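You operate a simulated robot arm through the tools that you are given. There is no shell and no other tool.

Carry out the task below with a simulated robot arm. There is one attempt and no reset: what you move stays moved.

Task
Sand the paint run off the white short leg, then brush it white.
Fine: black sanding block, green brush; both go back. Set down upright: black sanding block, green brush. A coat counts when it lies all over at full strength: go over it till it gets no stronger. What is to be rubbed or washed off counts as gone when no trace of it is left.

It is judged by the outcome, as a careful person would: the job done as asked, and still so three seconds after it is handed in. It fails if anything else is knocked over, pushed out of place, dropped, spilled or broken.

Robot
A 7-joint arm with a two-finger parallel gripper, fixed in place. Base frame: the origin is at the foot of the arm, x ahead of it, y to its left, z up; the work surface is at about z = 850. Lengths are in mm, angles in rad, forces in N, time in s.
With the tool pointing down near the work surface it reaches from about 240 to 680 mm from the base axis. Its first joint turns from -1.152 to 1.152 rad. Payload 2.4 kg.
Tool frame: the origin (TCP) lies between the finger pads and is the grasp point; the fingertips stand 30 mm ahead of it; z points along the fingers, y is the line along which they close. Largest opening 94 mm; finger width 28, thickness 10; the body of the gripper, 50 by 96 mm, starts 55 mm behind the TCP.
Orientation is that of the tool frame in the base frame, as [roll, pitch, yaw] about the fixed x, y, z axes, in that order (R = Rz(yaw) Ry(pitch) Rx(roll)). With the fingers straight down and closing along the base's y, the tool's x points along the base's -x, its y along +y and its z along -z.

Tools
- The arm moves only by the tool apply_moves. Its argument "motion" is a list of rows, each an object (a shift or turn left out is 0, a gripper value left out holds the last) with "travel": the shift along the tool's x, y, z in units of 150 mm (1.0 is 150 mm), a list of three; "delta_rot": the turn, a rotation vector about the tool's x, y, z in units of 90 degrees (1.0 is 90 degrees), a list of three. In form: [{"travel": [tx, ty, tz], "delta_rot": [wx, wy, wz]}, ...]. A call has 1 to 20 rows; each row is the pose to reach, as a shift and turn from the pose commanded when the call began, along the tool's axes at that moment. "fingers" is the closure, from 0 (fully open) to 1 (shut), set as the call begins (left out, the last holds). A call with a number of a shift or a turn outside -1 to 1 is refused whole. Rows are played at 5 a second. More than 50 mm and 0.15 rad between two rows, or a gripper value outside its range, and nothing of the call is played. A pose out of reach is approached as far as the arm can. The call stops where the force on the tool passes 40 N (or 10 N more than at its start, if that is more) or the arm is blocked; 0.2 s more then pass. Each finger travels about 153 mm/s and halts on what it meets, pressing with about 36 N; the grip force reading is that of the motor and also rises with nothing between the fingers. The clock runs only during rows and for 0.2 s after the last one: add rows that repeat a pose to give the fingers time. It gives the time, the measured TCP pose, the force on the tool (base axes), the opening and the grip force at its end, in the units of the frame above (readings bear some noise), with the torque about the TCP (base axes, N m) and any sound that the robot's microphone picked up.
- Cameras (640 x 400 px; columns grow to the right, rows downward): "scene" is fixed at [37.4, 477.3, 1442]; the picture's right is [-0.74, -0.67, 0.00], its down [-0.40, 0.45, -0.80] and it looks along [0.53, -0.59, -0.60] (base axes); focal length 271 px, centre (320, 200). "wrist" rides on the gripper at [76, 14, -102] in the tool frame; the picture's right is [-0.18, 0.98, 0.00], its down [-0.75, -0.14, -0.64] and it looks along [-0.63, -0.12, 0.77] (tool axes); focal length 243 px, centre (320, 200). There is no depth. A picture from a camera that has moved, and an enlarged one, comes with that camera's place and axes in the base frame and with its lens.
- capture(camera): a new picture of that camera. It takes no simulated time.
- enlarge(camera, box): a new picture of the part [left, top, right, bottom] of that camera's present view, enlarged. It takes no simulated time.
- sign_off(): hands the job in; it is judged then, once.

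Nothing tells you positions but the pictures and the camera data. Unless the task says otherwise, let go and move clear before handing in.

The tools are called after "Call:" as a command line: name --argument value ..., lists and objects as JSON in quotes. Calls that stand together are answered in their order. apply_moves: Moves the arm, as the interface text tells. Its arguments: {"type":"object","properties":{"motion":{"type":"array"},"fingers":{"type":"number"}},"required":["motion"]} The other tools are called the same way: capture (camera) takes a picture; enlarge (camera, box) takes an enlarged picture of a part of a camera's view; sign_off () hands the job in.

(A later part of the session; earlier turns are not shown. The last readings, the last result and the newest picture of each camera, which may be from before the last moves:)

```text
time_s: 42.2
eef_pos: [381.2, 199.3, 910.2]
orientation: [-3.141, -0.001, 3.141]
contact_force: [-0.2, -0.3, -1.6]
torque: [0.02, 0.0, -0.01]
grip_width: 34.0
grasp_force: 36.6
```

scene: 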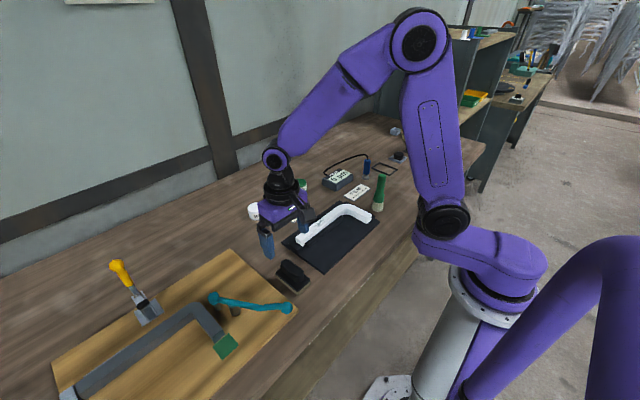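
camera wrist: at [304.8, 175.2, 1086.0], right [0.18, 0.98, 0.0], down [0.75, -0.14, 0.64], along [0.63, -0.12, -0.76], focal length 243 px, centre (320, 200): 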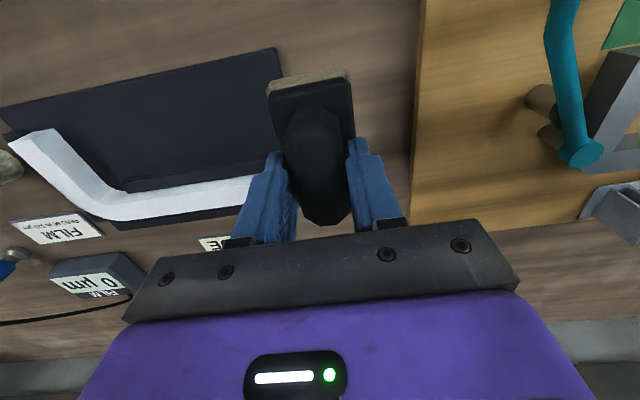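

Call:
apply_moves --motion '[{"travel": [0, 0, 0.006]}, {"travel": [0, 0, 0.012]}]'

Call:
apply_moves --motion '[{"travel": [0, 0, 0.004]}, {"travel": [0, 0, 0.008]}]'

```text
time_s: 42.8
eef_pos: [381.8, 200.1, 907.4]
orientation: [3.14, 0.001, 3.141]
contact_force: [-0.9, 0.3, -1.8]
torque: [-0.02, 0.03, -0.01]
grip_width: 34.2
grasp_force: 36.0
```

```text
time_s: 43.4
eef_pos: [382.1, 197.9, 907.8]
orientation: [3.141, -0.001, -3.141]
contact_force: [-0.2, -0.6, -2.4]
torque: [0.0, 0.0, -0.02]
grip_width: 34.1
grasp_force: 36.0
```

Call:
apply_moves --motion '[{"travel": [0, 0, 0.004]}, {"travel": [0, 0, 0.006]}]'

Call:
apply_moves --motion '[{"travel": [0, 0, 0.004]}]'

```text
time_s: 44.0
eef_pos: [380.1, 199.9, 906.5]
orientation: [3.14, -0.001, -3.141]
contact_force: [-0.8, 0.1, -3.0]
torque: [0.01, -0.01, 0.02]
grip_width: 33.9
grasp_force: 35.9
```

```text
time_s: 44.4
eef_pos: [381.6, 200.4, 906.8]
orientation: [-3.141, -0.002, 3.141]
contact_force: [0.2, -0.6, -2.1]
torque: [-0.01, -0.01, 0.02]
grip_width: 34.0
grasp_force: 36.3
```

Call:
apply_moves --motion '[{"travel": [0, 0, 0.004]}]'

Call:
apply_moves --motion '[{"travel": [0, 0, 0.004]}]'

```text
time_s: 44.8
eef_pos: [381.2, 199.0, 905.3]
orientation: [3.139, 0.002, -3.14]
contact_force: [-2.2, -1.8, 5.0]
torque: [0.11, -0.21, 0.0]
grip_width: 33.9
grasp_force: 36.2
```

```text
time_s: 45.2
eef_pos: [380.5, 199.4, 904.8]
orientation: [3.14, 0.0, -3.141]
contact_force: [-7.5, -4.7, 26.4]
torque: [-0.07, -0.89, -0.13]
grip_width: 34.1
grasp_force: 36.0
```

The block is down on the bench. I'll ease off slightly and release.

Call:
apply_moves --motion '[{"travel": [0, 0, -0.004]}, {"travel": [0, 0, -0.004]}]'

Call:
apply_moves --motion '[{"travel": [0, 0, 0]}, {"travel": [0, 0, 0]}, {"travel": [0, 0, 0]}]' --fingers 0

Call:
apply_moves --motion '[{"travel": [0, 0, -0.1]}, {"travel": [0, 0, -0.35]}, {"travel": [0, 0, -0.65]}, {"travel": [0, 0, -0.95]}]'

Call:
enlarge --camera "scene" --box '[260, 190, 380, 300]'

Call:
capture --camera "wrist"

```text
time_s: 45.8
eef_pos: [381.4, 200.1, 905.7]
orientation: [3.141, 0.0, 3.142]
contact_force: [-4.1, -1.8, 16.6]
torque: [0.07, -0.62, -0.07]
grip_width: 34.0
grasp_force: 35.6
```

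```text
time_s: 46.6
eef_pos: [381.3, 200.7, 904.3]
orientation: [-3.141, -0.003, 3.141]
contact_force: [-0.3, -0.5, -0.4]
torque: [-0.01, 0.03, 0.01]
grip_width: 94.1
grasp_force: 0.1
```

```text
time_s: 47.6
eef_pos: [380.7, 200.1, 1047.3]
orientation: [-3.141, -0.002, 3.141]
contact_force: [0.2, -0.1, 0.1]
torque: [0.03, -0.03, -0.02]
grip_width: 94.2
grasp_force: 0.1
```

```text
3.64 times, centred on (320, 245) of scene
camera zoom: at [37.4, 477.3, 1442.0], right [-0.74, -0.67, 0.0], down [-0.4, 0.45, -0.8], along [0.53, -0.59, -0.6], focal length 986 px, centre (320, 36)
```

zoom: 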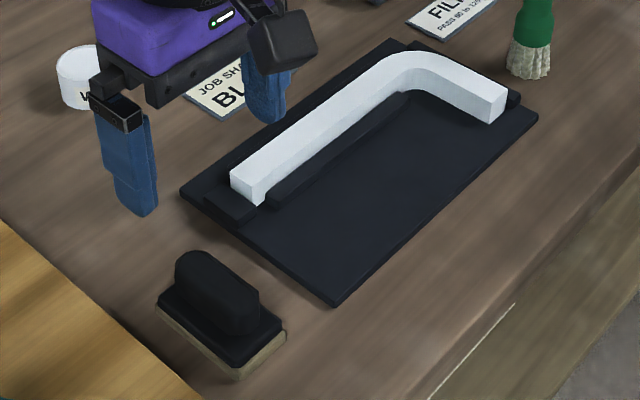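

```text
taken
camera wrist: at [303.6, 213.3, 1149.1], right [0.18, 0.98, 0.0], down [0.75, -0.14, 0.64], along [0.63, -0.12, -0.77], focal length 243 px, centre (320, 200)
```

wrist: 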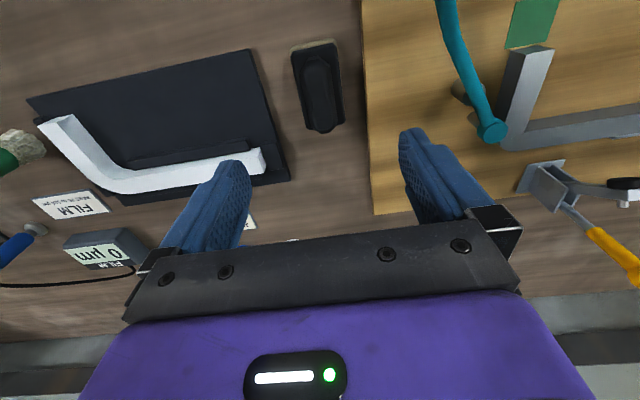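

The block stands upright back in its place. Next I'll go over to the green brush, staying well above its top (about z≈987).

Call:
apply_moves --motion '[{"travel": [0, -0.3, -0.1]}, {"travel": [0, -0.6, -0.2]}, {"travel": [0, -0.9, -0.3]}, {"travel": [0, -1.0, -0.3]}]'

Call:
apply_moves --motion '[{"travel": [0, -0.3, 0]}, {"travel": [0, -0.6, 0]}, {"travel": [0, -0.9, 0]}, {"travel": [0, -1.0, 0]}]'

Call:
apply_moves --motion '[{"travel": [0, -0.3, 0]}, {"travel": [0, -0.6, 0]}, {"travel": [0, -0.65, 0]}, {"travel": [0, -0.65, 0]}]'

Call:
capture --camera "wrist"

Call:
enlarge --camera "scene" --box '[340, 130, 440, 220]'

```text
time_s: 48.6
eef_pos: [382.2, 49.6, 1093.2]
orientation: [-3.142, -0.002, -3.141]
contact_force: [0.6, -0.5, -0.4]
torque: [0.0, 0.01, 0.04]
grip_width: 93.9
grasp_force: 0.0
```

```text
time_s: 49.6
eef_pos: [380.6, -99.8, 1089.8]
orientation: [-3.141, -0.001, -3.14]
contact_force: [0.5, 0.2, 0.6]
torque: [0.03, -0.02, 0.01]
grip_width: 94.2
grasp_force: 0.1
```

```text
time_s: 50.6
eef_pos: [382.0, -197.9, 1092.1]
orientation: [-3.141, -0.001, -3.141]
contact_force: [-0.5, 0.1, 0.2]
torque: [0.0, -0.02, 0.05]
grip_width: 94.2
grasp_force: 0.1
```

```text
taken
camera wrist: at [305.9, -184.7, 1194.1], right [0.18, 0.98, 0.0], down [0.75, -0.14, 0.64], along [0.63, -0.12, -0.77], focal length 243 px, centre (320, 200)
```

wrist: 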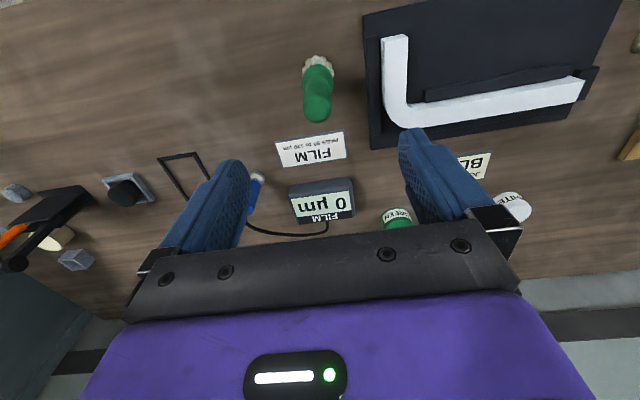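

```text
4.44 times, centred on (390, 175) of scene
camera zoom: at [37.4, 477.2, 1442.0], right [-0.74, -0.67, 0.0], down [-0.4, 0.45, -0.8], along [0.53, -0.59, -0.6], focal length 1205 px, centre (9, 311)
```

zoom: 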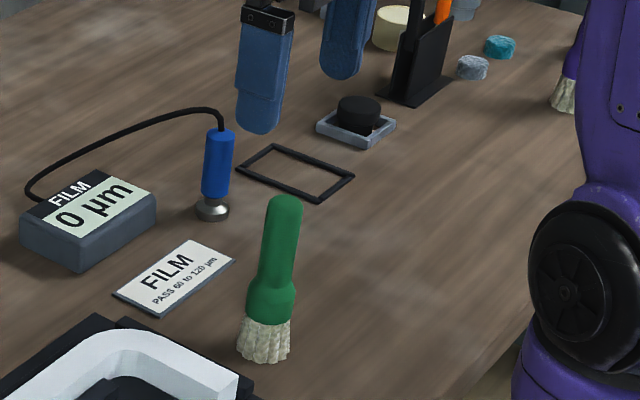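

The brush stands near (375, −200). I'll zoom in to fix its position more precisely before descending.

Call:
enlarge --camera "wrist" --box '[260, 30, 380, 150]'

Call:
enlarge --camera "scene" --box '[360, 165, 410, 220]'

```text
3.33 times, centred on (320, 90) of wrist
camera zoom: at [305.9, -184.7, 1194.1], right [0.18, 0.98, 0.0], down [0.75, -0.14, 0.64], along [0.63, -0.12, -0.77], focal length 809 px, centre (320, 567)
```

zoom: 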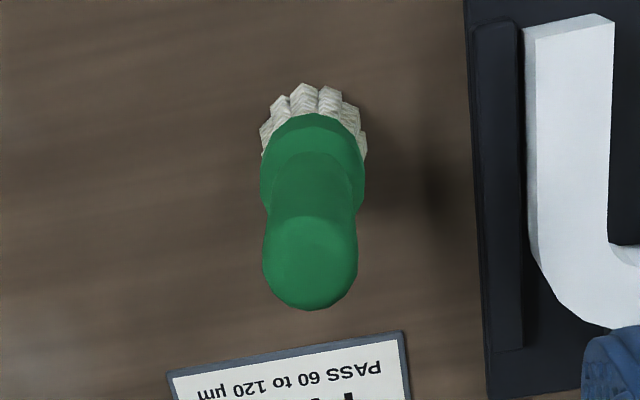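

```text
7.27 times, centred on (385, 192) of scene
camera zoom: at [37.4, 477.2, 1442.0], right [-0.74, -0.67, 0.0], down [-0.4, 0.45, -0.8], along [0.53, -0.59, -0.6], focal length 1971 px, centre (-153, 254)
```

zoom: 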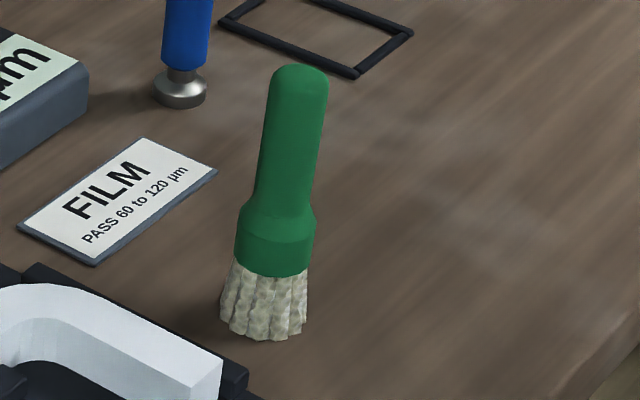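

The brush axis is at about (378, −201), handle about 25 mm thick from z≈920 up to 988. I'll descend around it to TCP z≈955 with the fingers open.

Call:
apply_moves --motion '[{"travel": [0.02, -0.025, 0.1]}, {"travel": [0.02, -0.025, 0.3]}, {"travel": [0.02, -0.025, 0.5]}, {"travel": [0.02, -0.025, 0.5]}]'

Call:
capture --camera "wrist"

Call:
enlarge --camera "scene" --box '[340, 130, 440, 220]'

```text
time_s: 51.6
eef_pos: [378.6, -200.8, 1016.2]
orientation: [-3.141, -0.002, -3.14]
contact_force: [1.4, 0.7, -0.3]
torque: [0.03, 0.0, 0.03]
grip_width: 94.0
grasp_force: 0.1
```

```text
taken
camera wrist: at [303.1, -187.5, 1117.8], right [0.18, 0.98, 0.0], down [0.75, -0.14, 0.64], along [0.63, -0.12, -0.77], focal length 243 px, centre (320, 200)
```

wrist: 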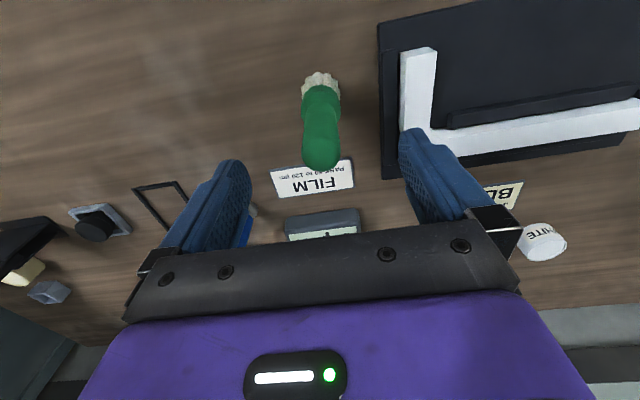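

```text
4.44 times, centred on (390, 175) of scene
camera zoom: at [37.4, 477.3, 1442.0], right [-0.74, -0.67, 0.0], down [-0.4, 0.45, -0.8], along [0.53, -0.59, -0.6], focal length 1205 px, centre (9, 311)
```

zoom: 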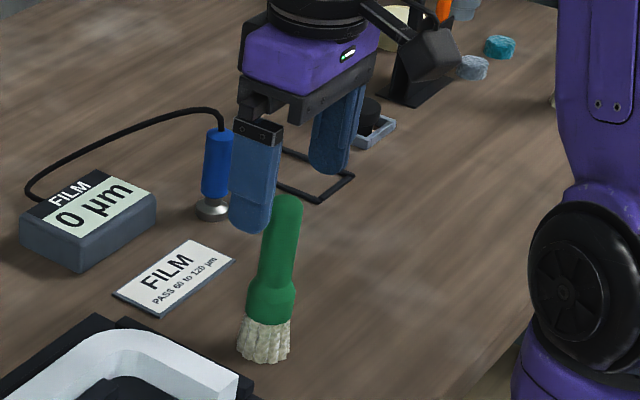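

The handle is centred between the fingers. I'll continue down to the grasp height.

Call:
apply_moves --motion '[{"travel": [0, 0, 0.2]}, {"travel": [0, 0, 0.35]}, {"travel": [0, 0, 0.405]}, {"travel": [0, 0, 0.405]}]'

Call:
capture --camera "wrist"

Call:
enlarge --camera "scene" --box '[340, 130, 440, 220]'

```text
time_s: 52.6
eef_pos: [378.7, -200.5, 956.4]
orientation: [3.141, -0.002, -3.141]
contact_force: [0.3, 0.2, -0.1]
torque: [0.0, -0.02, 0.02]
grip_width: 94.0
grasp_force: 0.1
```

```text
taken
camera wrist: at [302.8, -187.5, 1058.1], right [0.18, 0.98, 0.0], down [0.75, -0.14, 0.64], along [0.63, -0.12, -0.77], focal length 243 px, centre (320, 200)
```

wrist: 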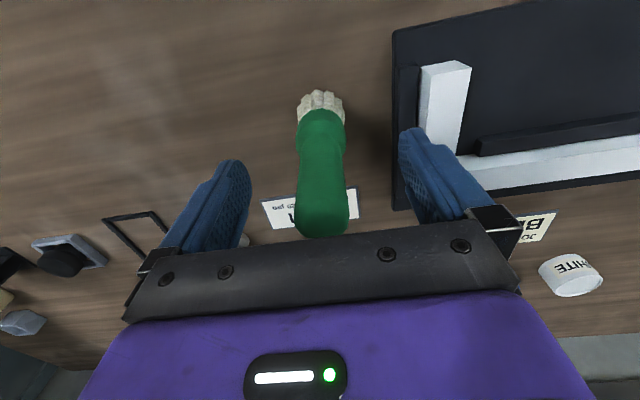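

```text
4.44 times, centred on (390, 175) of scene
camera zoom: at [37.4, 477.3, 1442.0], right [-0.74, -0.67, 0.0], down [-0.4, 0.45, -0.8], along [0.53, -0.59, -0.6], focal length 1205 px, centre (9, 311)
```

zoom: 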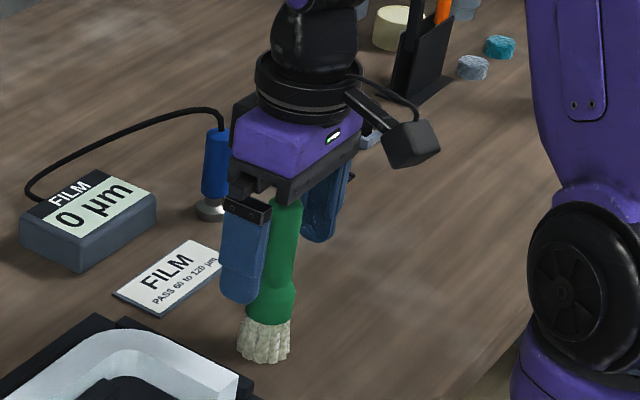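

Call:
apply_moves --motion '[{"travel": [0, 0, 0]}, {"travel": [0, 0, 0]}, {"travel": [0, 0, 0]}]' --fingers 0.65

Call:
enlarge --camera "wrist" --box '[220, 70, 420, 250]'

```text
time_s: 53.4
eef_pos: [379.4, -201.0, 956.3]
orientation: [3.141, -0.002, -3.141]
contact_force: [-0.4, -0.2, -0.5]
torque: [0.01, 0.02, 0.01]
grip_width: 32.8
grasp_force: 0.0
```

```text
2.22 times, centred on (320, 160) of wrist
camera zoom: at [302.9, -187.6, 1058.3], right [0.18, 0.98, 0.0], down [0.75, -0.14, 0.64], along [0.63, -0.12, -0.77], focal length 539 px, centre (320, 289)
```

zoom: 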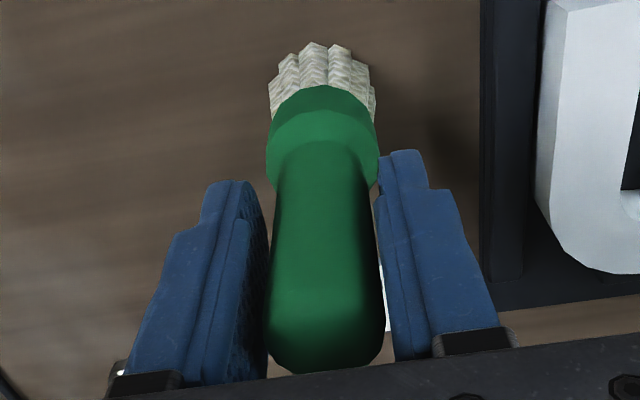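

Call:
apply_moves --motion '[{"travel": [0, 0, 0]}, {"travel": [0, 0, 0]}, {"travel": [0, 0, 0]}]' --fingers 1

Call:
enlarge --camera "wrist" --box '[220, 70, 420, 250]'

Call:
enlarge --camera "scene" --box '[340, 130, 440, 220]'

```text
time_s: 54.2
eef_pos: [378.6, -202.0, 956.0]
orientation: [3.141, -0.002, -3.14]
contact_force: [0.2, -0.3, -0.3]
torque: [0.03, 0.0, -0.02]
grip_width: 25.0
grasp_force: 36.2
```

```text
2.22 times, centred on (320, 160) of wrist
camera zoom: at [302.9, -187.6, 1058.3], right [0.18, 0.98, 0.0], down [0.75, -0.14, 0.64], along [0.63, -0.12, -0.77], focal length 539 px, centre (320, 289)
```

zoom: 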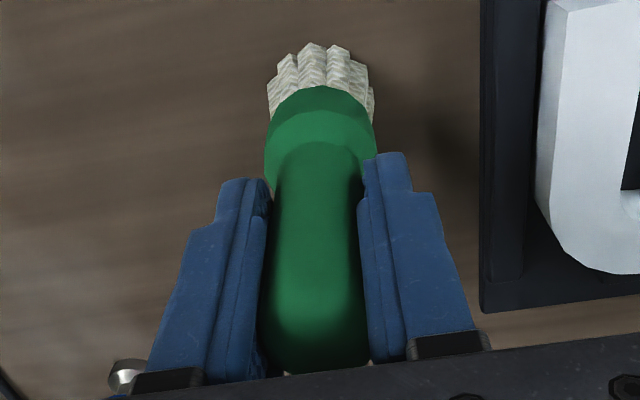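

```text
4.44 times, centred on (390, 175) of scene
camera zoom: at [37.4, 477.3, 1442.0], right [-0.74, -0.67, 0.0], down [-0.4, 0.45, -0.8], along [0.53, -0.59, -0.6], focal length 1205 px, centre (9, 311)
```

zoom: 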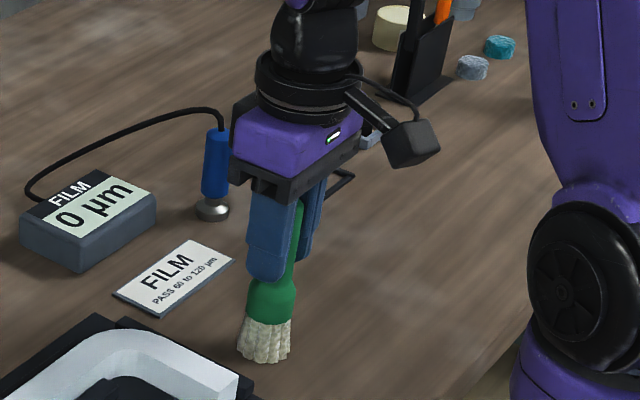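

The brush is gripped (25 mm, 36 N) with its tip about 106 mm below the TCP. I'll lift it straight up and then carry it high towards the white pot at about (664, 101).

Call:
apply_moves --motion '[{"travel": [0, 0, -0.1]}, {"travel": [0, 0, -0.35]}, {"travel": [0, 0, -0.6]}, {"travel": [0, 0, -0.6]}]'

Call:
enlarge --camera "scene" --box '[340, 130, 440, 220]'

Call:
enlarge --camera "wrist" --box '[220, 70, 420, 250]'

```text
time_s: 55.2
eef_pos: [379.6, -199.3, 1048.3]
orientation: [-3.141, -0.003, -3.141]
contact_force: [0.5, 0.6, -1.1]
torque: [-0.03, -0.01, 0.01]
grip_width: 25.0
grasp_force: 35.8
```

```text
4.44 times, centred on (390, 175) of scene
camera zoom: at [37.4, 477.3, 1442.0], right [-0.74, -0.67, 0.0], down [-0.4, 0.45, -0.8], along [0.53, -0.59, -0.6], focal length 1205 px, centre (9, 311)
```

zoom: 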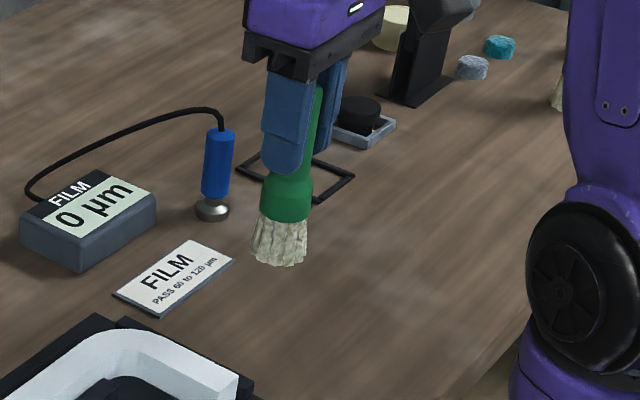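

```text
2.22 times, centred on (320, 160) of wrist
camera zoom: at [303.3, -186.9, 1149.3], right [0.18, 0.98, 0.0], down [0.75, -0.14, 0.64], along [0.63, -0.12, -0.77], focal length 539 px, centre (320, 289)
```

zoom: 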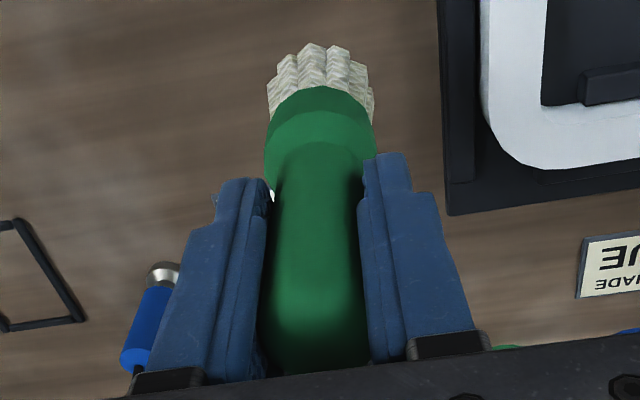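

Call:
apply_moves --motion '[{"travel": [-0.18, 0.2, 0]}, {"travel": [-0.36, 0.4, 0]}, {"travel": [-0.54, 0.6, 0]}, {"travel": [-0.72, 0.8, 0]}, {"travel": [-0.9, 1.0, 0]}]'

Call:
apply_moves --motion '[{"travel": [-0.115, 0.19, 0]}, {"travel": [-0.23, 0.38, 0]}, {"travel": [-0.345, 0.57, 0]}, {"travel": [-0.46, 0.75, 0]}, {"travel": [-0.573, 0.94, 0]}, {"travel": [-0.573, 0.94, 0]}]'

Call:
capture --camera "wrist"

Call:
capture --camera "scene"

Call:
enlarge --camera "scene" --box '[230, 160, 330, 230]'

```text
time_s: 56.4
eef_pos: [514.5, -49.0, 1046.4]
orientation: [-3.141, -0.003, -3.14]
contact_force: [-0.8, -0.1, -1.4]
torque: [-0.04, 0.04, 0.03]
grip_width: 25.0
grasp_force: 36.1
```

```text
time_s: 57.8
eef_pos: [600.1, 89.6, 1046.8]
orientation: [-3.141, -0.003, -3.141]
contact_force: [0.4, 0.1, -1.8]
torque: [0.01, -0.01, -0.02]
grip_width: 25.1
grasp_force: 35.7
```

```text
taken
camera wrist: at [524.0, 102.5, 1147.9], right [0.18, 0.98, 0.0], down [0.75, -0.14, 0.64], along [0.63, -0.12, -0.77], focal length 243 px, centre (320, 200)
```

wrist: 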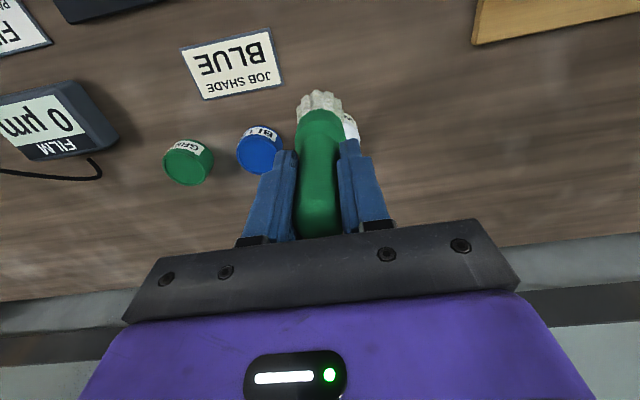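

```text
taken
```

scene: 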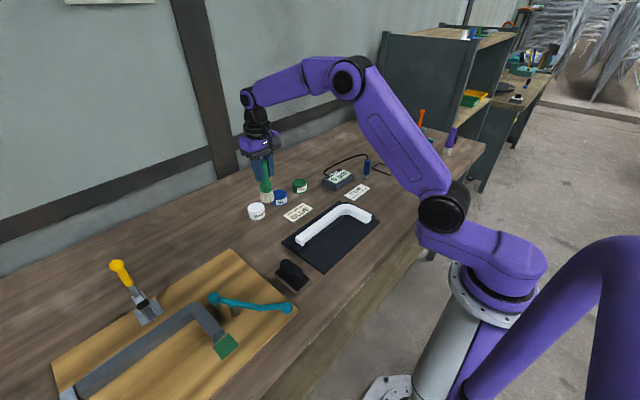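

```text
5.71 times, centred on (280, 195) of scene
camera zoom: at [37.4, 477.3, 1442.0], right [-0.74, -0.67, 0.0], down [-0.4, 0.45, -0.8], along [0.53, -0.59, -0.6], focal length 1549 px, centre (549, 229)
```

zoom: 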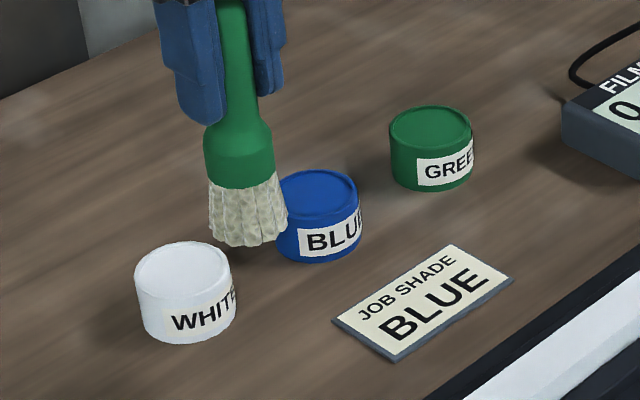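

The brush is held well. The white pot is hidden behind the brush from the wrist camera, so I'll shift sideways in +y to see it and pin down its position.

Call:
apply_moves --motion '[{"travel": [0, 0.25, 0]}, {"travel": [0, 0.5, 0]}, {"travel": [0, 0.5, 0]}]'

Call:
capture --camera "wrist"

Call:
enlarge --camera "wrist" --box '[180, 80, 310, 200]'

```text
time_s: 58.6
eef_pos: [600.4, 164.2, 1047.4]
orientation: [3.141, 0.0, -3.141]
contact_force: [0.0, -0.7, -1.6]
torque: [-0.02, 0.04, 0.01]
grip_width: 25.1
grasp_force: 35.8
```

```text
taken
camera wrist: at [523.7, 177.1, 1150.0], right [0.18, 0.98, 0.0], down [0.75, -0.14, 0.64], along [0.63, -0.12, -0.77], focal length 243 px, centre (320, 200)
```

wrist: 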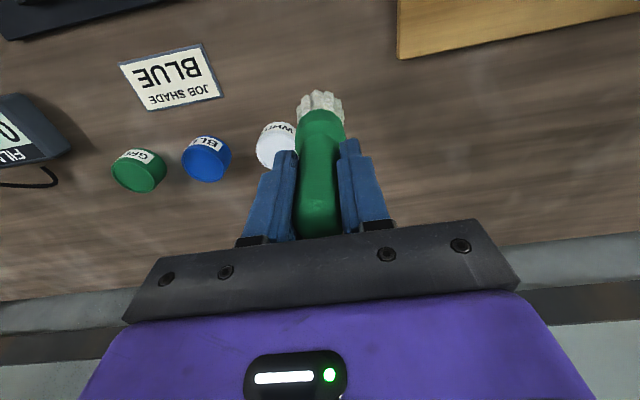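

```text
3.33 times, centred on (245, 140) of wrist
camera zoom: at [523.7, 177.1, 1150.0], right [0.18, 0.98, 0.0], down [0.75, -0.14, 0.64], along [0.63, -0.12, -0.77], focal length 809 px, centre (570, 400)
```

zoom: 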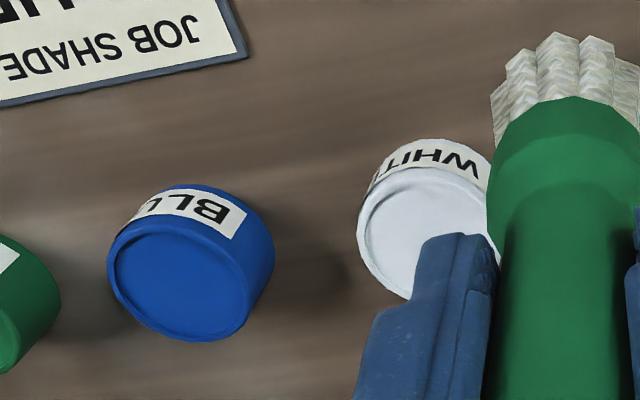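

The white pot centre works out to about (657, 99), rim z≈883, inner diameter about 50 mm. I'll bring the brush above it and check alignment from both cameras before dipping.

Call:
apply_moves --motion '[{"travel": [-0.13, -0.145, 0]}, {"travel": [-0.26, -0.29, 0]}, {"travel": [-0.383, -0.432, 0]}, {"travel": [-0.383, -0.432, 0.1]}, {"travel": [-0.383, -0.432, 0.18]}, {"travel": [-0.383, -0.432, 0.18]}]'

Call:
enlarge --camera "scene" --box '[225, 160, 295, 230]'

Call:
enlarge --camera "wrist" --box '[240, 50, 400, 190]'

```text
time_s: 60.0
eef_pos: [656.8, 99.4, 1018.1]
orientation: [3.14, -0.002, 3.14]
contact_force: [0.0, 0.4, -0.5]
torque: [-0.02, -0.01, 0.0]
grip_width: 25.1
grasp_force: 36.2
```

```text
5.71 times, centred on (260, 195) of scene
camera zoom: at [37.4, 477.3, 1442.0], right [-0.74, -0.67, 0.0], down [-0.4, 0.45, -0.8], along [0.53, -0.59, -0.6], focal length 1549 px, centre (663, 229)
```

zoom: 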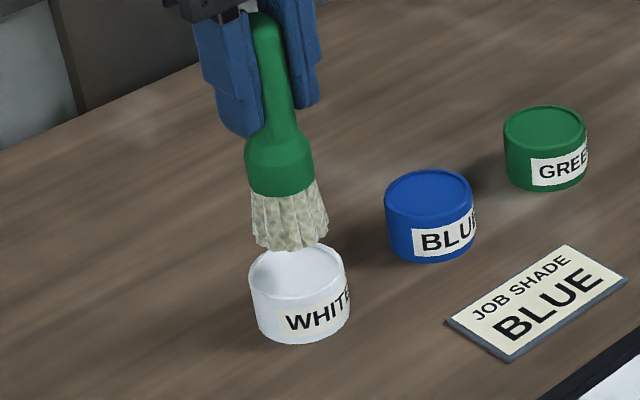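

```text
2.86 times, centred on (320, 120) of wrist
camera zoom: at [580.3, 112.3, 1120.5], right [0.18, 0.98, 0.0], down [0.75, -0.14, 0.64], along [0.63, -0.12, -0.77], focal length 693 px, centre (320, 429)
```

zoom: 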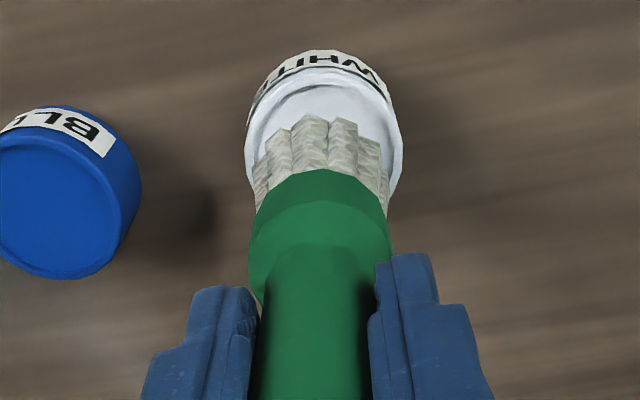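

Call:
enlarge --camera "scene" --box '[240, 185, 280, 225]'

Call:
enlarge --camera "wrist" --box '[280, 60, 360, 130]'

```text
10.00 times, centred on (260, 205) of scene
camera zoom: at [37.4, 477.3, 1442.0], right [-0.74, -0.67, 0.0], down [-0.4, 0.45, -0.8], along [0.53, -0.59, -0.6], focal length 2710 px, centre (920, 150)
```

zoom: 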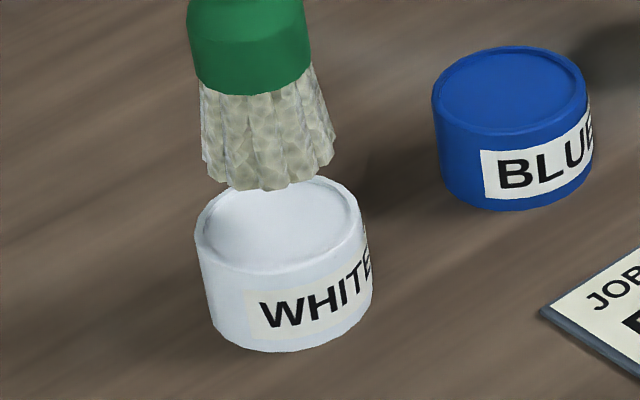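

```text
5.71 times, centred on (320, 95) of wrist
camera zoom: at [580.3, 112.3, 1120.5], right [0.18, 0.98, 0.0], down [0.75, -0.14, 0.64], along [0.63, -0.12, -0.77], focal length 1386 px, centre (320, 800)
```

zoom: 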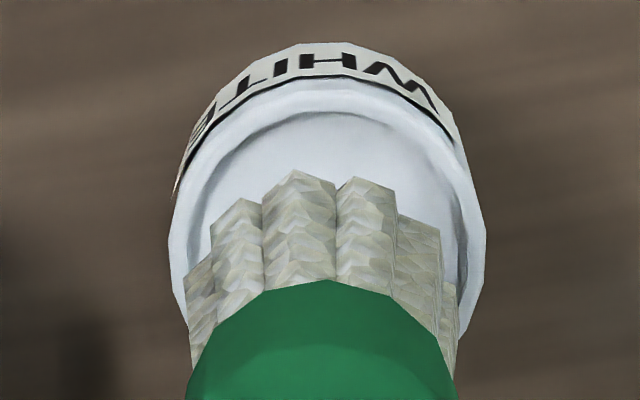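

The pot is open with paint just below the rim, and the brush is centred over it within about 1–2 mm. I'll lower it slowly into the paint.

Call:
apply_moves --motion '[{"travel": [-0.005, 0.003, 0.06]}, {"travel": [-0.005, 0.003, 0.12]}, {"travel": [-0.005, 0.003, 0.17]}, {"travel": [-0.005, 0.003, 0.2]}, {"travel": [-0.005, 0.003, 0.22]}]'

Call:
enlarge --camera "scene" --box '[240, 185, 280, 225]'

Call:
enlarge --camera "wrist" --box '[280, 60, 360, 130]'

```text
time_s: 61.2
eef_pos: [657.4, 101.0, 989.5]
orientation: [3.14, 0.003, 3.141]
contact_force: [-5.9, -0.7, 22.4]
torque: [-0.17, 0.76, -0.01]
grip_width: 25.5
grasp_force: 35.6
```

```text
10.00 times, centred on (260, 205) of scene
camera zoom: at [36.7, 477.2, 1442.1], right [-0.74, -0.67, 0.0], down [-0.4, 0.45, -0.8], along [0.53, -0.59, -0.6], focal length 2710 px, centre (920, 150)
```

zoom: 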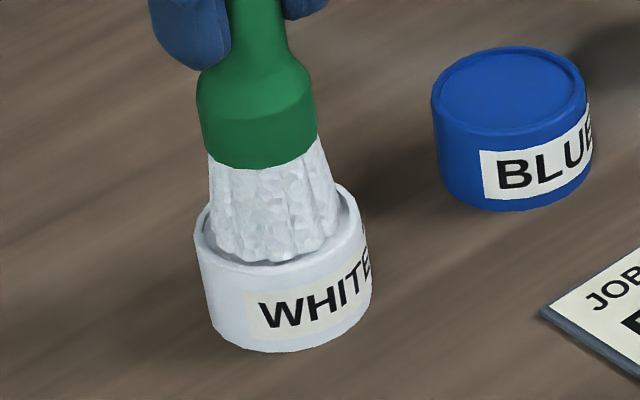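

```text
5.71 times, centred on (320, 95) of wrist
camera zoom: at [580.5, 113.4, 1091.6], right [0.18, 0.98, 0.0], down [0.75, -0.14, 0.64], along [0.63, -0.12, -0.76], focal length 1386 px, centre (320, 800)
```

zoom: 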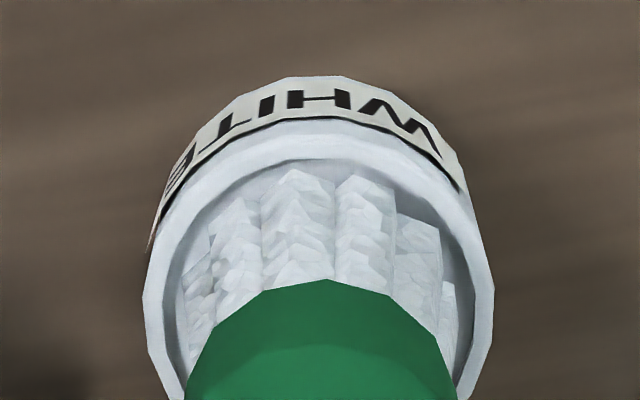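

The bristles have turned white, so the brush is loaded, and it has met the paint surface (22 N). I'll lift straight out and check the brush.

Call:
apply_moves --motion '[{"travel": [0, 0, -0.05]}, {"travel": [0, 0, -0.2]}, {"travel": [0, 0, -0.4]}, {"travel": [0, 0, -0.4]}]'

Call:
enlarge --camera "scene" --box '[225, 150, 305, 230]'

Call:
capture --camera "wrist"

```text
time_s: 62.2
eef_pos: [657.3, 101.7, 1044.7]
orientation: [-3.141, -0.003, -3.14]
contact_force: [-0.2, -0.1, -0.9]
torque: [0.02, 0.0, 0.02]
grip_width: 25.3
grasp_force: 36.2
```

```text
5.00 times, centred on (265, 190) of scene
camera zoom: at [37.4, 477.3, 1442.0], right [-0.74, -0.67, 0.0], down [-0.4, 0.45, -0.8], along [0.53, -0.59, -0.6], focal length 1355 px, centre (595, 250)
```

zoom: 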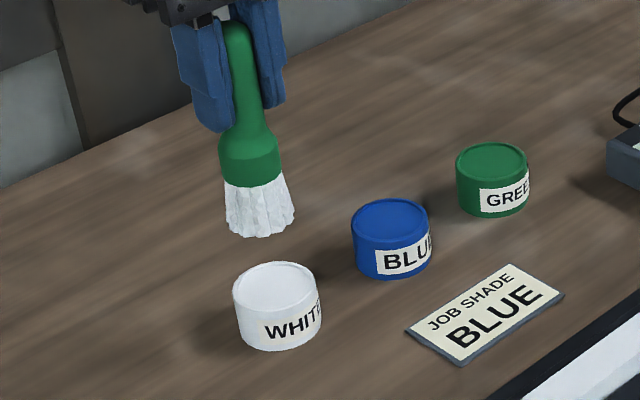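

```text
taken
camera wrist: at [580.7, 114.4, 1147.7], right [0.18, 0.98, 0.0], down [0.75, -0.14, 0.64], along [0.63, -0.12, -0.77], focal length 243 px, centre (320, 200)
```

wrist: 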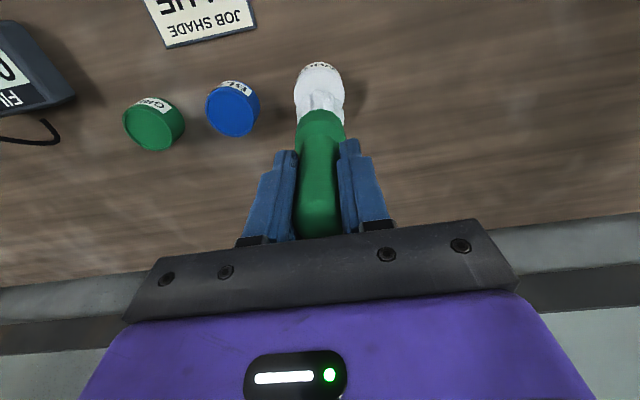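

The brush is loaded with white and upright in the grip. I'll carry it to the far +y end of the long limb (449, 100) and lower it slowly to touch the top face (z≈885, so TCP ≈991).

Call:
apply_moves --motion '[{"travel": [0.25, 0, 0]}, {"travel": [0.5, 0, 0]}, {"travel": [0.75, 0, 0]}, {"travel": [0.95, 0, 0]}]'

Call:
apply_moves --motion '[{"travel": [0.22, 0, 0]}, {"travel": [0.44, 0, 0]}, {"travel": [0.44, 0, 0.15]}, {"travel": [0.44, 0, 0.32]}, {"travel": [0.44, 0, 0.32]}]'

Call:
enlarge --camera "scene" --box '[270, 180, 380, 270]'

Call:
capture --camera "wrist"

```text
time_s: 63.2
eef_pos: [516.5, 99.4, 1046.5]
orientation: [-3.141, 0.0, -3.141]
contact_force: [0.0, -0.3, -1.2]
torque: [0.04, 0.01, 0.04]
grip_width: 25.1
grasp_force: 35.9
```

```text
time_s: 64.4
eef_pos: [448.5, 100.8, 999.4]
orientation: [3.14, -0.003, -3.141]
contact_force: [0.7, 0.8, -1.3]
torque: [-0.01, 0.01, -0.03]
grip_width: 25.1
grasp_force: 35.6
```

```text
4.44 times, centred on (325, 225) of scene
camera zoom: at [37.4, 477.3, 1442.0], right [-0.74, -0.67, 0.0], down [-0.4, 0.45, -0.8], along [0.53, -0.59, -0.6], focal length 1205 px, centre (298, 89)
```

zoom: 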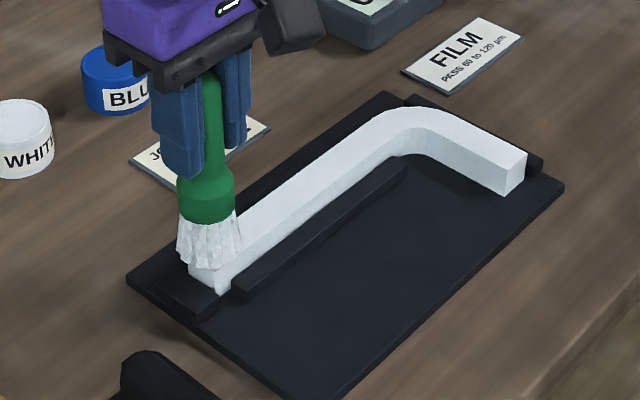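

```text
taken
camera wrist: at [373.3, 114.5, 1101.1], right [0.18, 0.98, 0.0], down [0.75, -0.14, 0.64], along [0.63, -0.12, -0.77], focal length 243 px, centre (320, 200)
```

wrist: 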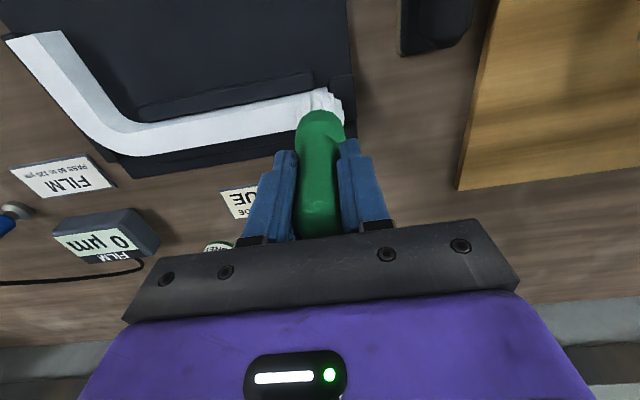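

The brush is over the end of the limb with about 8 mm to go. I'll lower in small steps until contact.

Call:
apply_moves --motion '[{"travel": [0, 0, 0.02]}, {"travel": [0, 0, 0.035]}, {"travel": [0, 0, 0.045]}]'

Call:
apply_moves --motion '[{"travel": [0, 0, 0.005]}, {"travel": [0, 0, 0.01]}]'

```text
time_s: 65.2
eef_pos: [448.7, 99.5, 993.4]
orientation: [3.141, -0.002, -3.141]
contact_force: [0.9, 0.0, -1.2]
torque: [0.01, 0.03, 0.0]
grip_width: 25.3
grasp_force: 36.4
```

```text
time_s: 65.8
eef_pos: [449.9, 99.1, 990.7]
orientation: [-3.141, 0.001, 3.14]
contact_force: [-2.6, -0.8, 7.1]
torque: [-0.12, 0.14, 0.0]
grip_width: 25.3
grasp_force: 36.4
```

Contact at 7 N. I'll brush along the limb toward the corner at this height.

Call:
apply_moves --motion '[{"travel": [0, -0.07, 0]}, {"travel": [0, -0.14, 0]}, {"travel": [0, -0.21, 0]}, {"travel": [0, -0.28, 0]}, {"travel": [0, -0.35, 0]}, {"travel": [0, -0.42, 0]}, {"travel": [0, -0.49, 0]}, {"travel": [0, -0.56, 0]}, {"travel": [0, -0.63, 0]}, {"travel": [0, -0.7, 0]}, {"travel": [0, -0.77, 0]}, {"travel": [0, -0.84, 0]}, {"travel": [0, -0.91, 0]}, {"travel": [0, -0.98, 0]}]'

Call:
enlarge --camera "scene" --box '[270, 180, 380, 270]'

Call:
capture --camera "wrist"

```text
time_s: 68.8
eef_pos: [450.7, -48.2, 989.7]
orientation: [3.141, -0.002, 3.141]
contact_force: [1.2, 4.3, 11.3]
torque: [0.23, -0.03, -0.01]
grip_width: 25.0
grasp_force: 36.3
```

```text
4.44 times, centred on (325, 225) of scene
camera zoom: at [37.2, 477.4, 1442.0], right [-0.74, -0.67, 0.0], down [-0.4, 0.45, -0.8], along [0.53, -0.59, -0.6], focal length 1205 px, centre (298, 89)
```

zoom: 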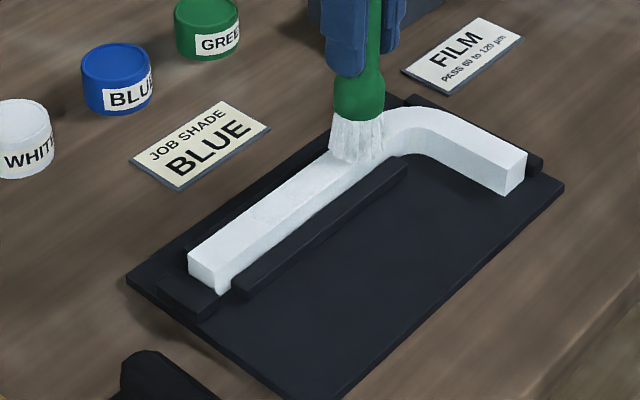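

```text
taken
camera wrist: at [373.8, -34.5, 1092.4], right [0.18, 0.98, 0.0], down [0.76, -0.14, 0.64], along [0.63, -0.12, -0.77], focal length 243 px, centre (320, 200)
```

wrist: 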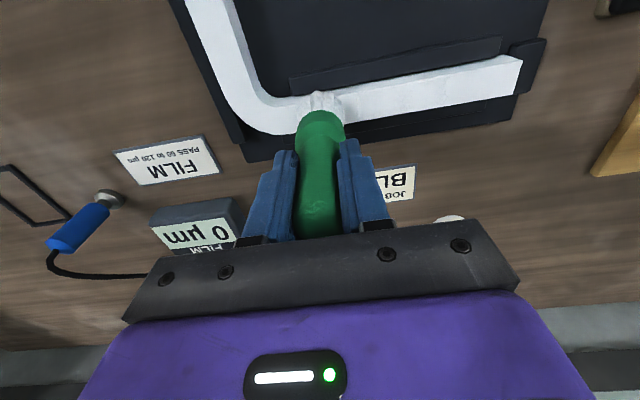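

Call:
enlarge --camera "scene" --box '[300, 205, 350, 250]'

Call:
enlarge --camera "wrist" --box '[330, 40, 540, 150]'

```text
8.89 times, centred on (325, 228) of scene
camera zoom: at [37.2, 477.4, 1442.0], right [-0.74, -0.67, 0.0], down [-0.4, 0.45, -0.8], along [0.53, -0.59, -0.6], focal length 2409 px, centre (276, -44)
```

zoom: 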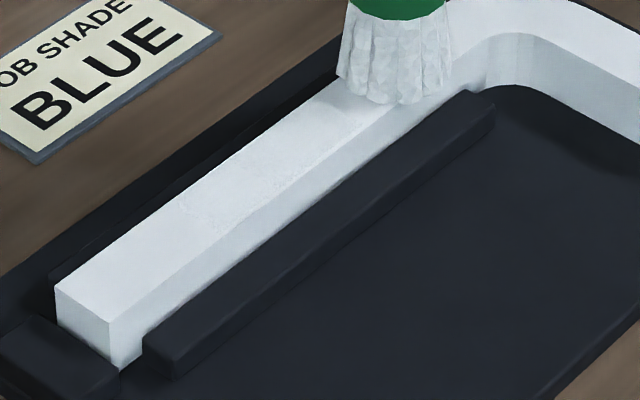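

```text
3.05 times, centred on (435, 95) of wrist
camera zoom: at [373.8, -34.5, 1092.4], right [0.18, 0.98, 0.0], down [0.76, -0.14, 0.64], along [0.63, -0.12, -0.77], focal length 739 px, centre (-30, 520)
```

zoom: 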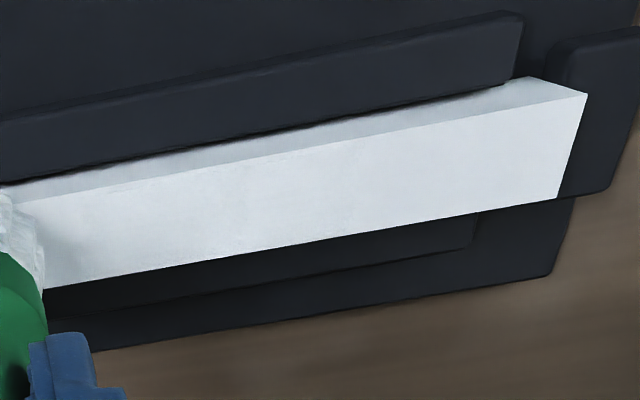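

A slightly warmer white film is showing where the brush has been. I'll continue round the corner and along the short limb.

Call:
apply_moves --motion '[{"travel": [0, -0.07, 0]}, {"travel": [0, -0.14, 0]}, {"travel": [0, -0.21, 0]}, {"travel": [0, -0.28, 0]}, {"travel": [0.01, -0.34, 0]}, {"travel": [0.06, -0.39, 0]}, {"travel": [0.12, -0.42, 0]}, {"travel": [0.2, -0.425, 0]}, {"travel": [0.28, -0.425, 0]}, {"travel": [0.36, -0.425, 0]}, {"travel": [0.44, -0.425, 0]}, {"travel": [0.52, -0.425, 0]}, {"travel": [0.59, -0.425, 0]}]'

Call:
enlarge --camera "scene" --box '[290, 170, 400, 260]'

Call:
capture --camera "wrist"

```text
time_s: 71.6
eef_pos: [361.1, -109.3, 989.3]
orientation: [3.142, 0.001, 3.14]
contact_force: [-0.2, 0.4, -1.0]
torque: [0.02, 0.01, -0.01]
grip_width: 25.0
grasp_force: 36.0
```

```text
4.44 times, centred on (345, 215) of scene
camera zoom: at [37.4, 477.3, 1442.0], right [-0.74, -0.67, 0.0], down [-0.4, 0.45, -0.8], along [0.53, -0.59, -0.6], focal length 1205 px, centre (209, 133)
```

zoom: 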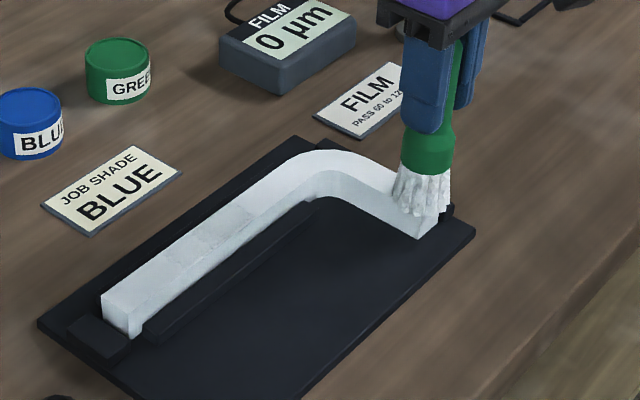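

```text
taken
camera wrist: at [284.6, -97.6, 1092.0], right [0.18, 0.98, 0.0], down [0.75, -0.14, 0.64], along [0.63, -0.12, -0.77], focal length 243 px, centre (320, 200)
```

wrist: 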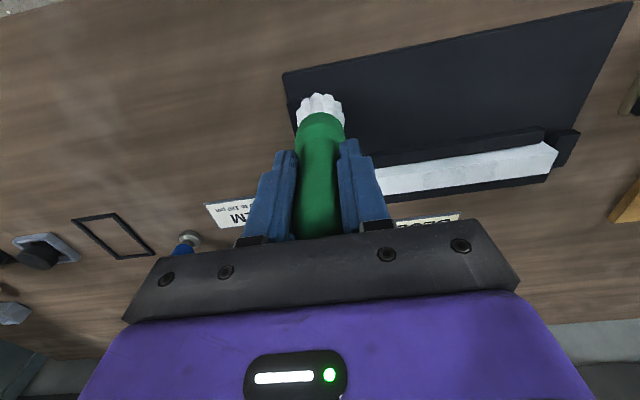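

Call:
enlarge --camera "scene" --box '[300, 200, 360, 250]'

Call:
enlarge --camera "scene" --box '[335, 195, 395, 235]'

Call:
enlarge --camera "wrist" --box '[370, 110, 590, 220]'

```text
8.00 times, centred on (330, 225) of scene
camera zoom: at [37.4, 477.3, 1442.0], right [-0.74, -0.67, 0.0], down [-0.4, 0.45, -0.8], along [0.53, -0.59, -0.6], focal length 2168 px, centre (240, 0)
```

zoom: 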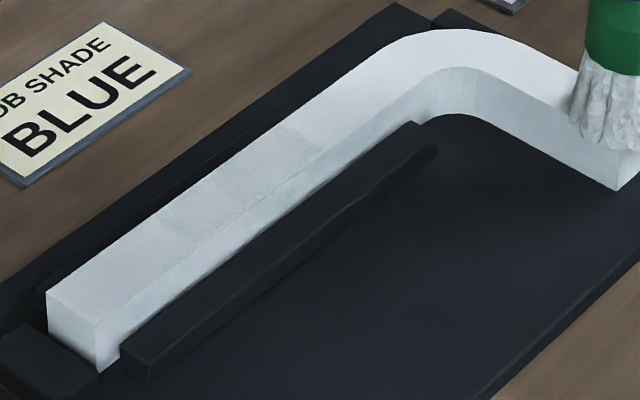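

```text
10.00 times, centred on (365, 215) of scene
camera zoom: at [37.4, 477.3, 1442.0], right [-0.74, -0.67, 0.0], down [-0.4, 0.45, -0.8], along [0.53, -0.59, -0.6], focal length 2710 px, centre (-130, 50)
```

zoom: 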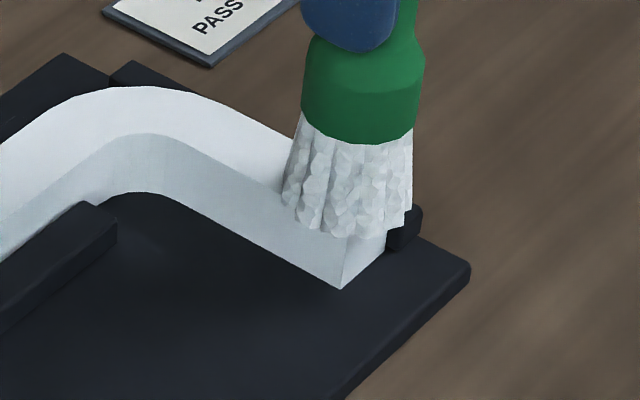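

```text
2.91 times, centred on (480, 165) of wrist
camera zoom: at [284.6, -97.6, 1092.0], right [0.18, 0.98, 0.0], down [0.75, -0.14, 0.64], along [0.63, -0.12, -0.77], focal length 706 px, centre (-146, 302)
```

zoom: 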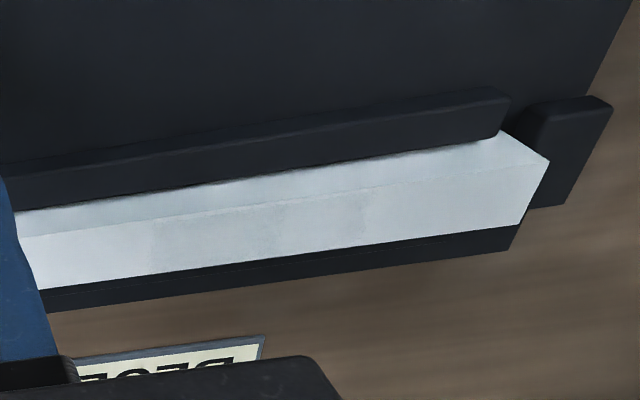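

A rectangular patch (about y −25 to 55 on the long limb), where the run was sanded, shows the coat building up. Contact was lost on the short limb, so I'll lower slightly here and brush back along it.

Call:
apply_moves --motion '[{"travel": [0, 0, 0.005]}, {"travel": [0, 0, 0.01]}]'

```text
time_s: 72.2
eef_pos: [361.5, -110.2, 988.6]
orientation: [3.141, -0.001, -3.141]
contact_force: [0.1, -0.4, -2.0]
torque: [0.0, -0.01, 0.01]
grip_width: 25.2
grasp_force: 35.9
```

Call:
apply_moves --motion '[{"travel": [0, 0, 0.005]}, {"travel": [0, 0, 0.01]}]'

Call:
enlarge --camera "scene" --box '[345, 190, 395, 235]'

Call:
enlarge --camera "wrist" --box '[260, 60, 400, 160]'

```text
time_s: 72.8
eef_pos: [360.9, -111.7, 987.6]
orientation: [-3.14, 0.001, 3.141]
contact_force: [-1.6, 2.7, 30.0]
torque: [0.14, 0.27, 0.06]
grip_width: 25.4
grasp_force: 36.0
```

```text
8.89 times, centred on (370, 212) of scene
camera zoom: at [36.9, 477.4, 1442.0], right [-0.74, -0.67, 0.0], down [-0.4, 0.45, -0.8], along [0.53, -0.59, -0.6], focal length 2409 px, centre (-124, 89)
```

zoom: 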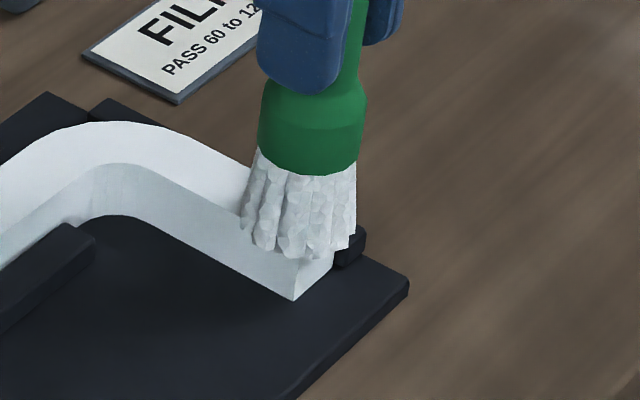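

```text
4.00 times, centred on (330, 110) of wrist
camera zoom: at [284.7, -97.7, 1089.8], right [0.18, 0.98, 0.0], down [0.75, -0.14, 0.64], along [0.63, -0.12, -0.77], focal length 970 px, centre (280, 560)
```

zoom: 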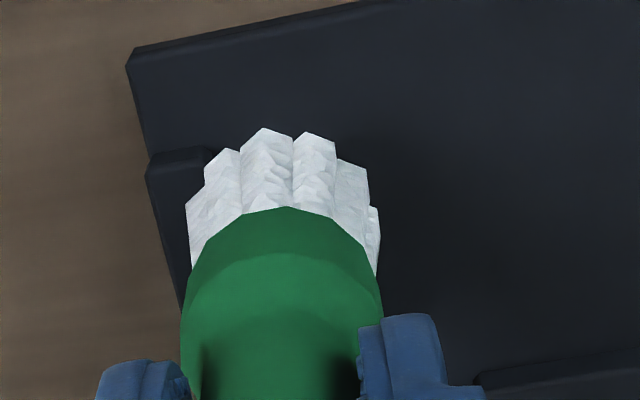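

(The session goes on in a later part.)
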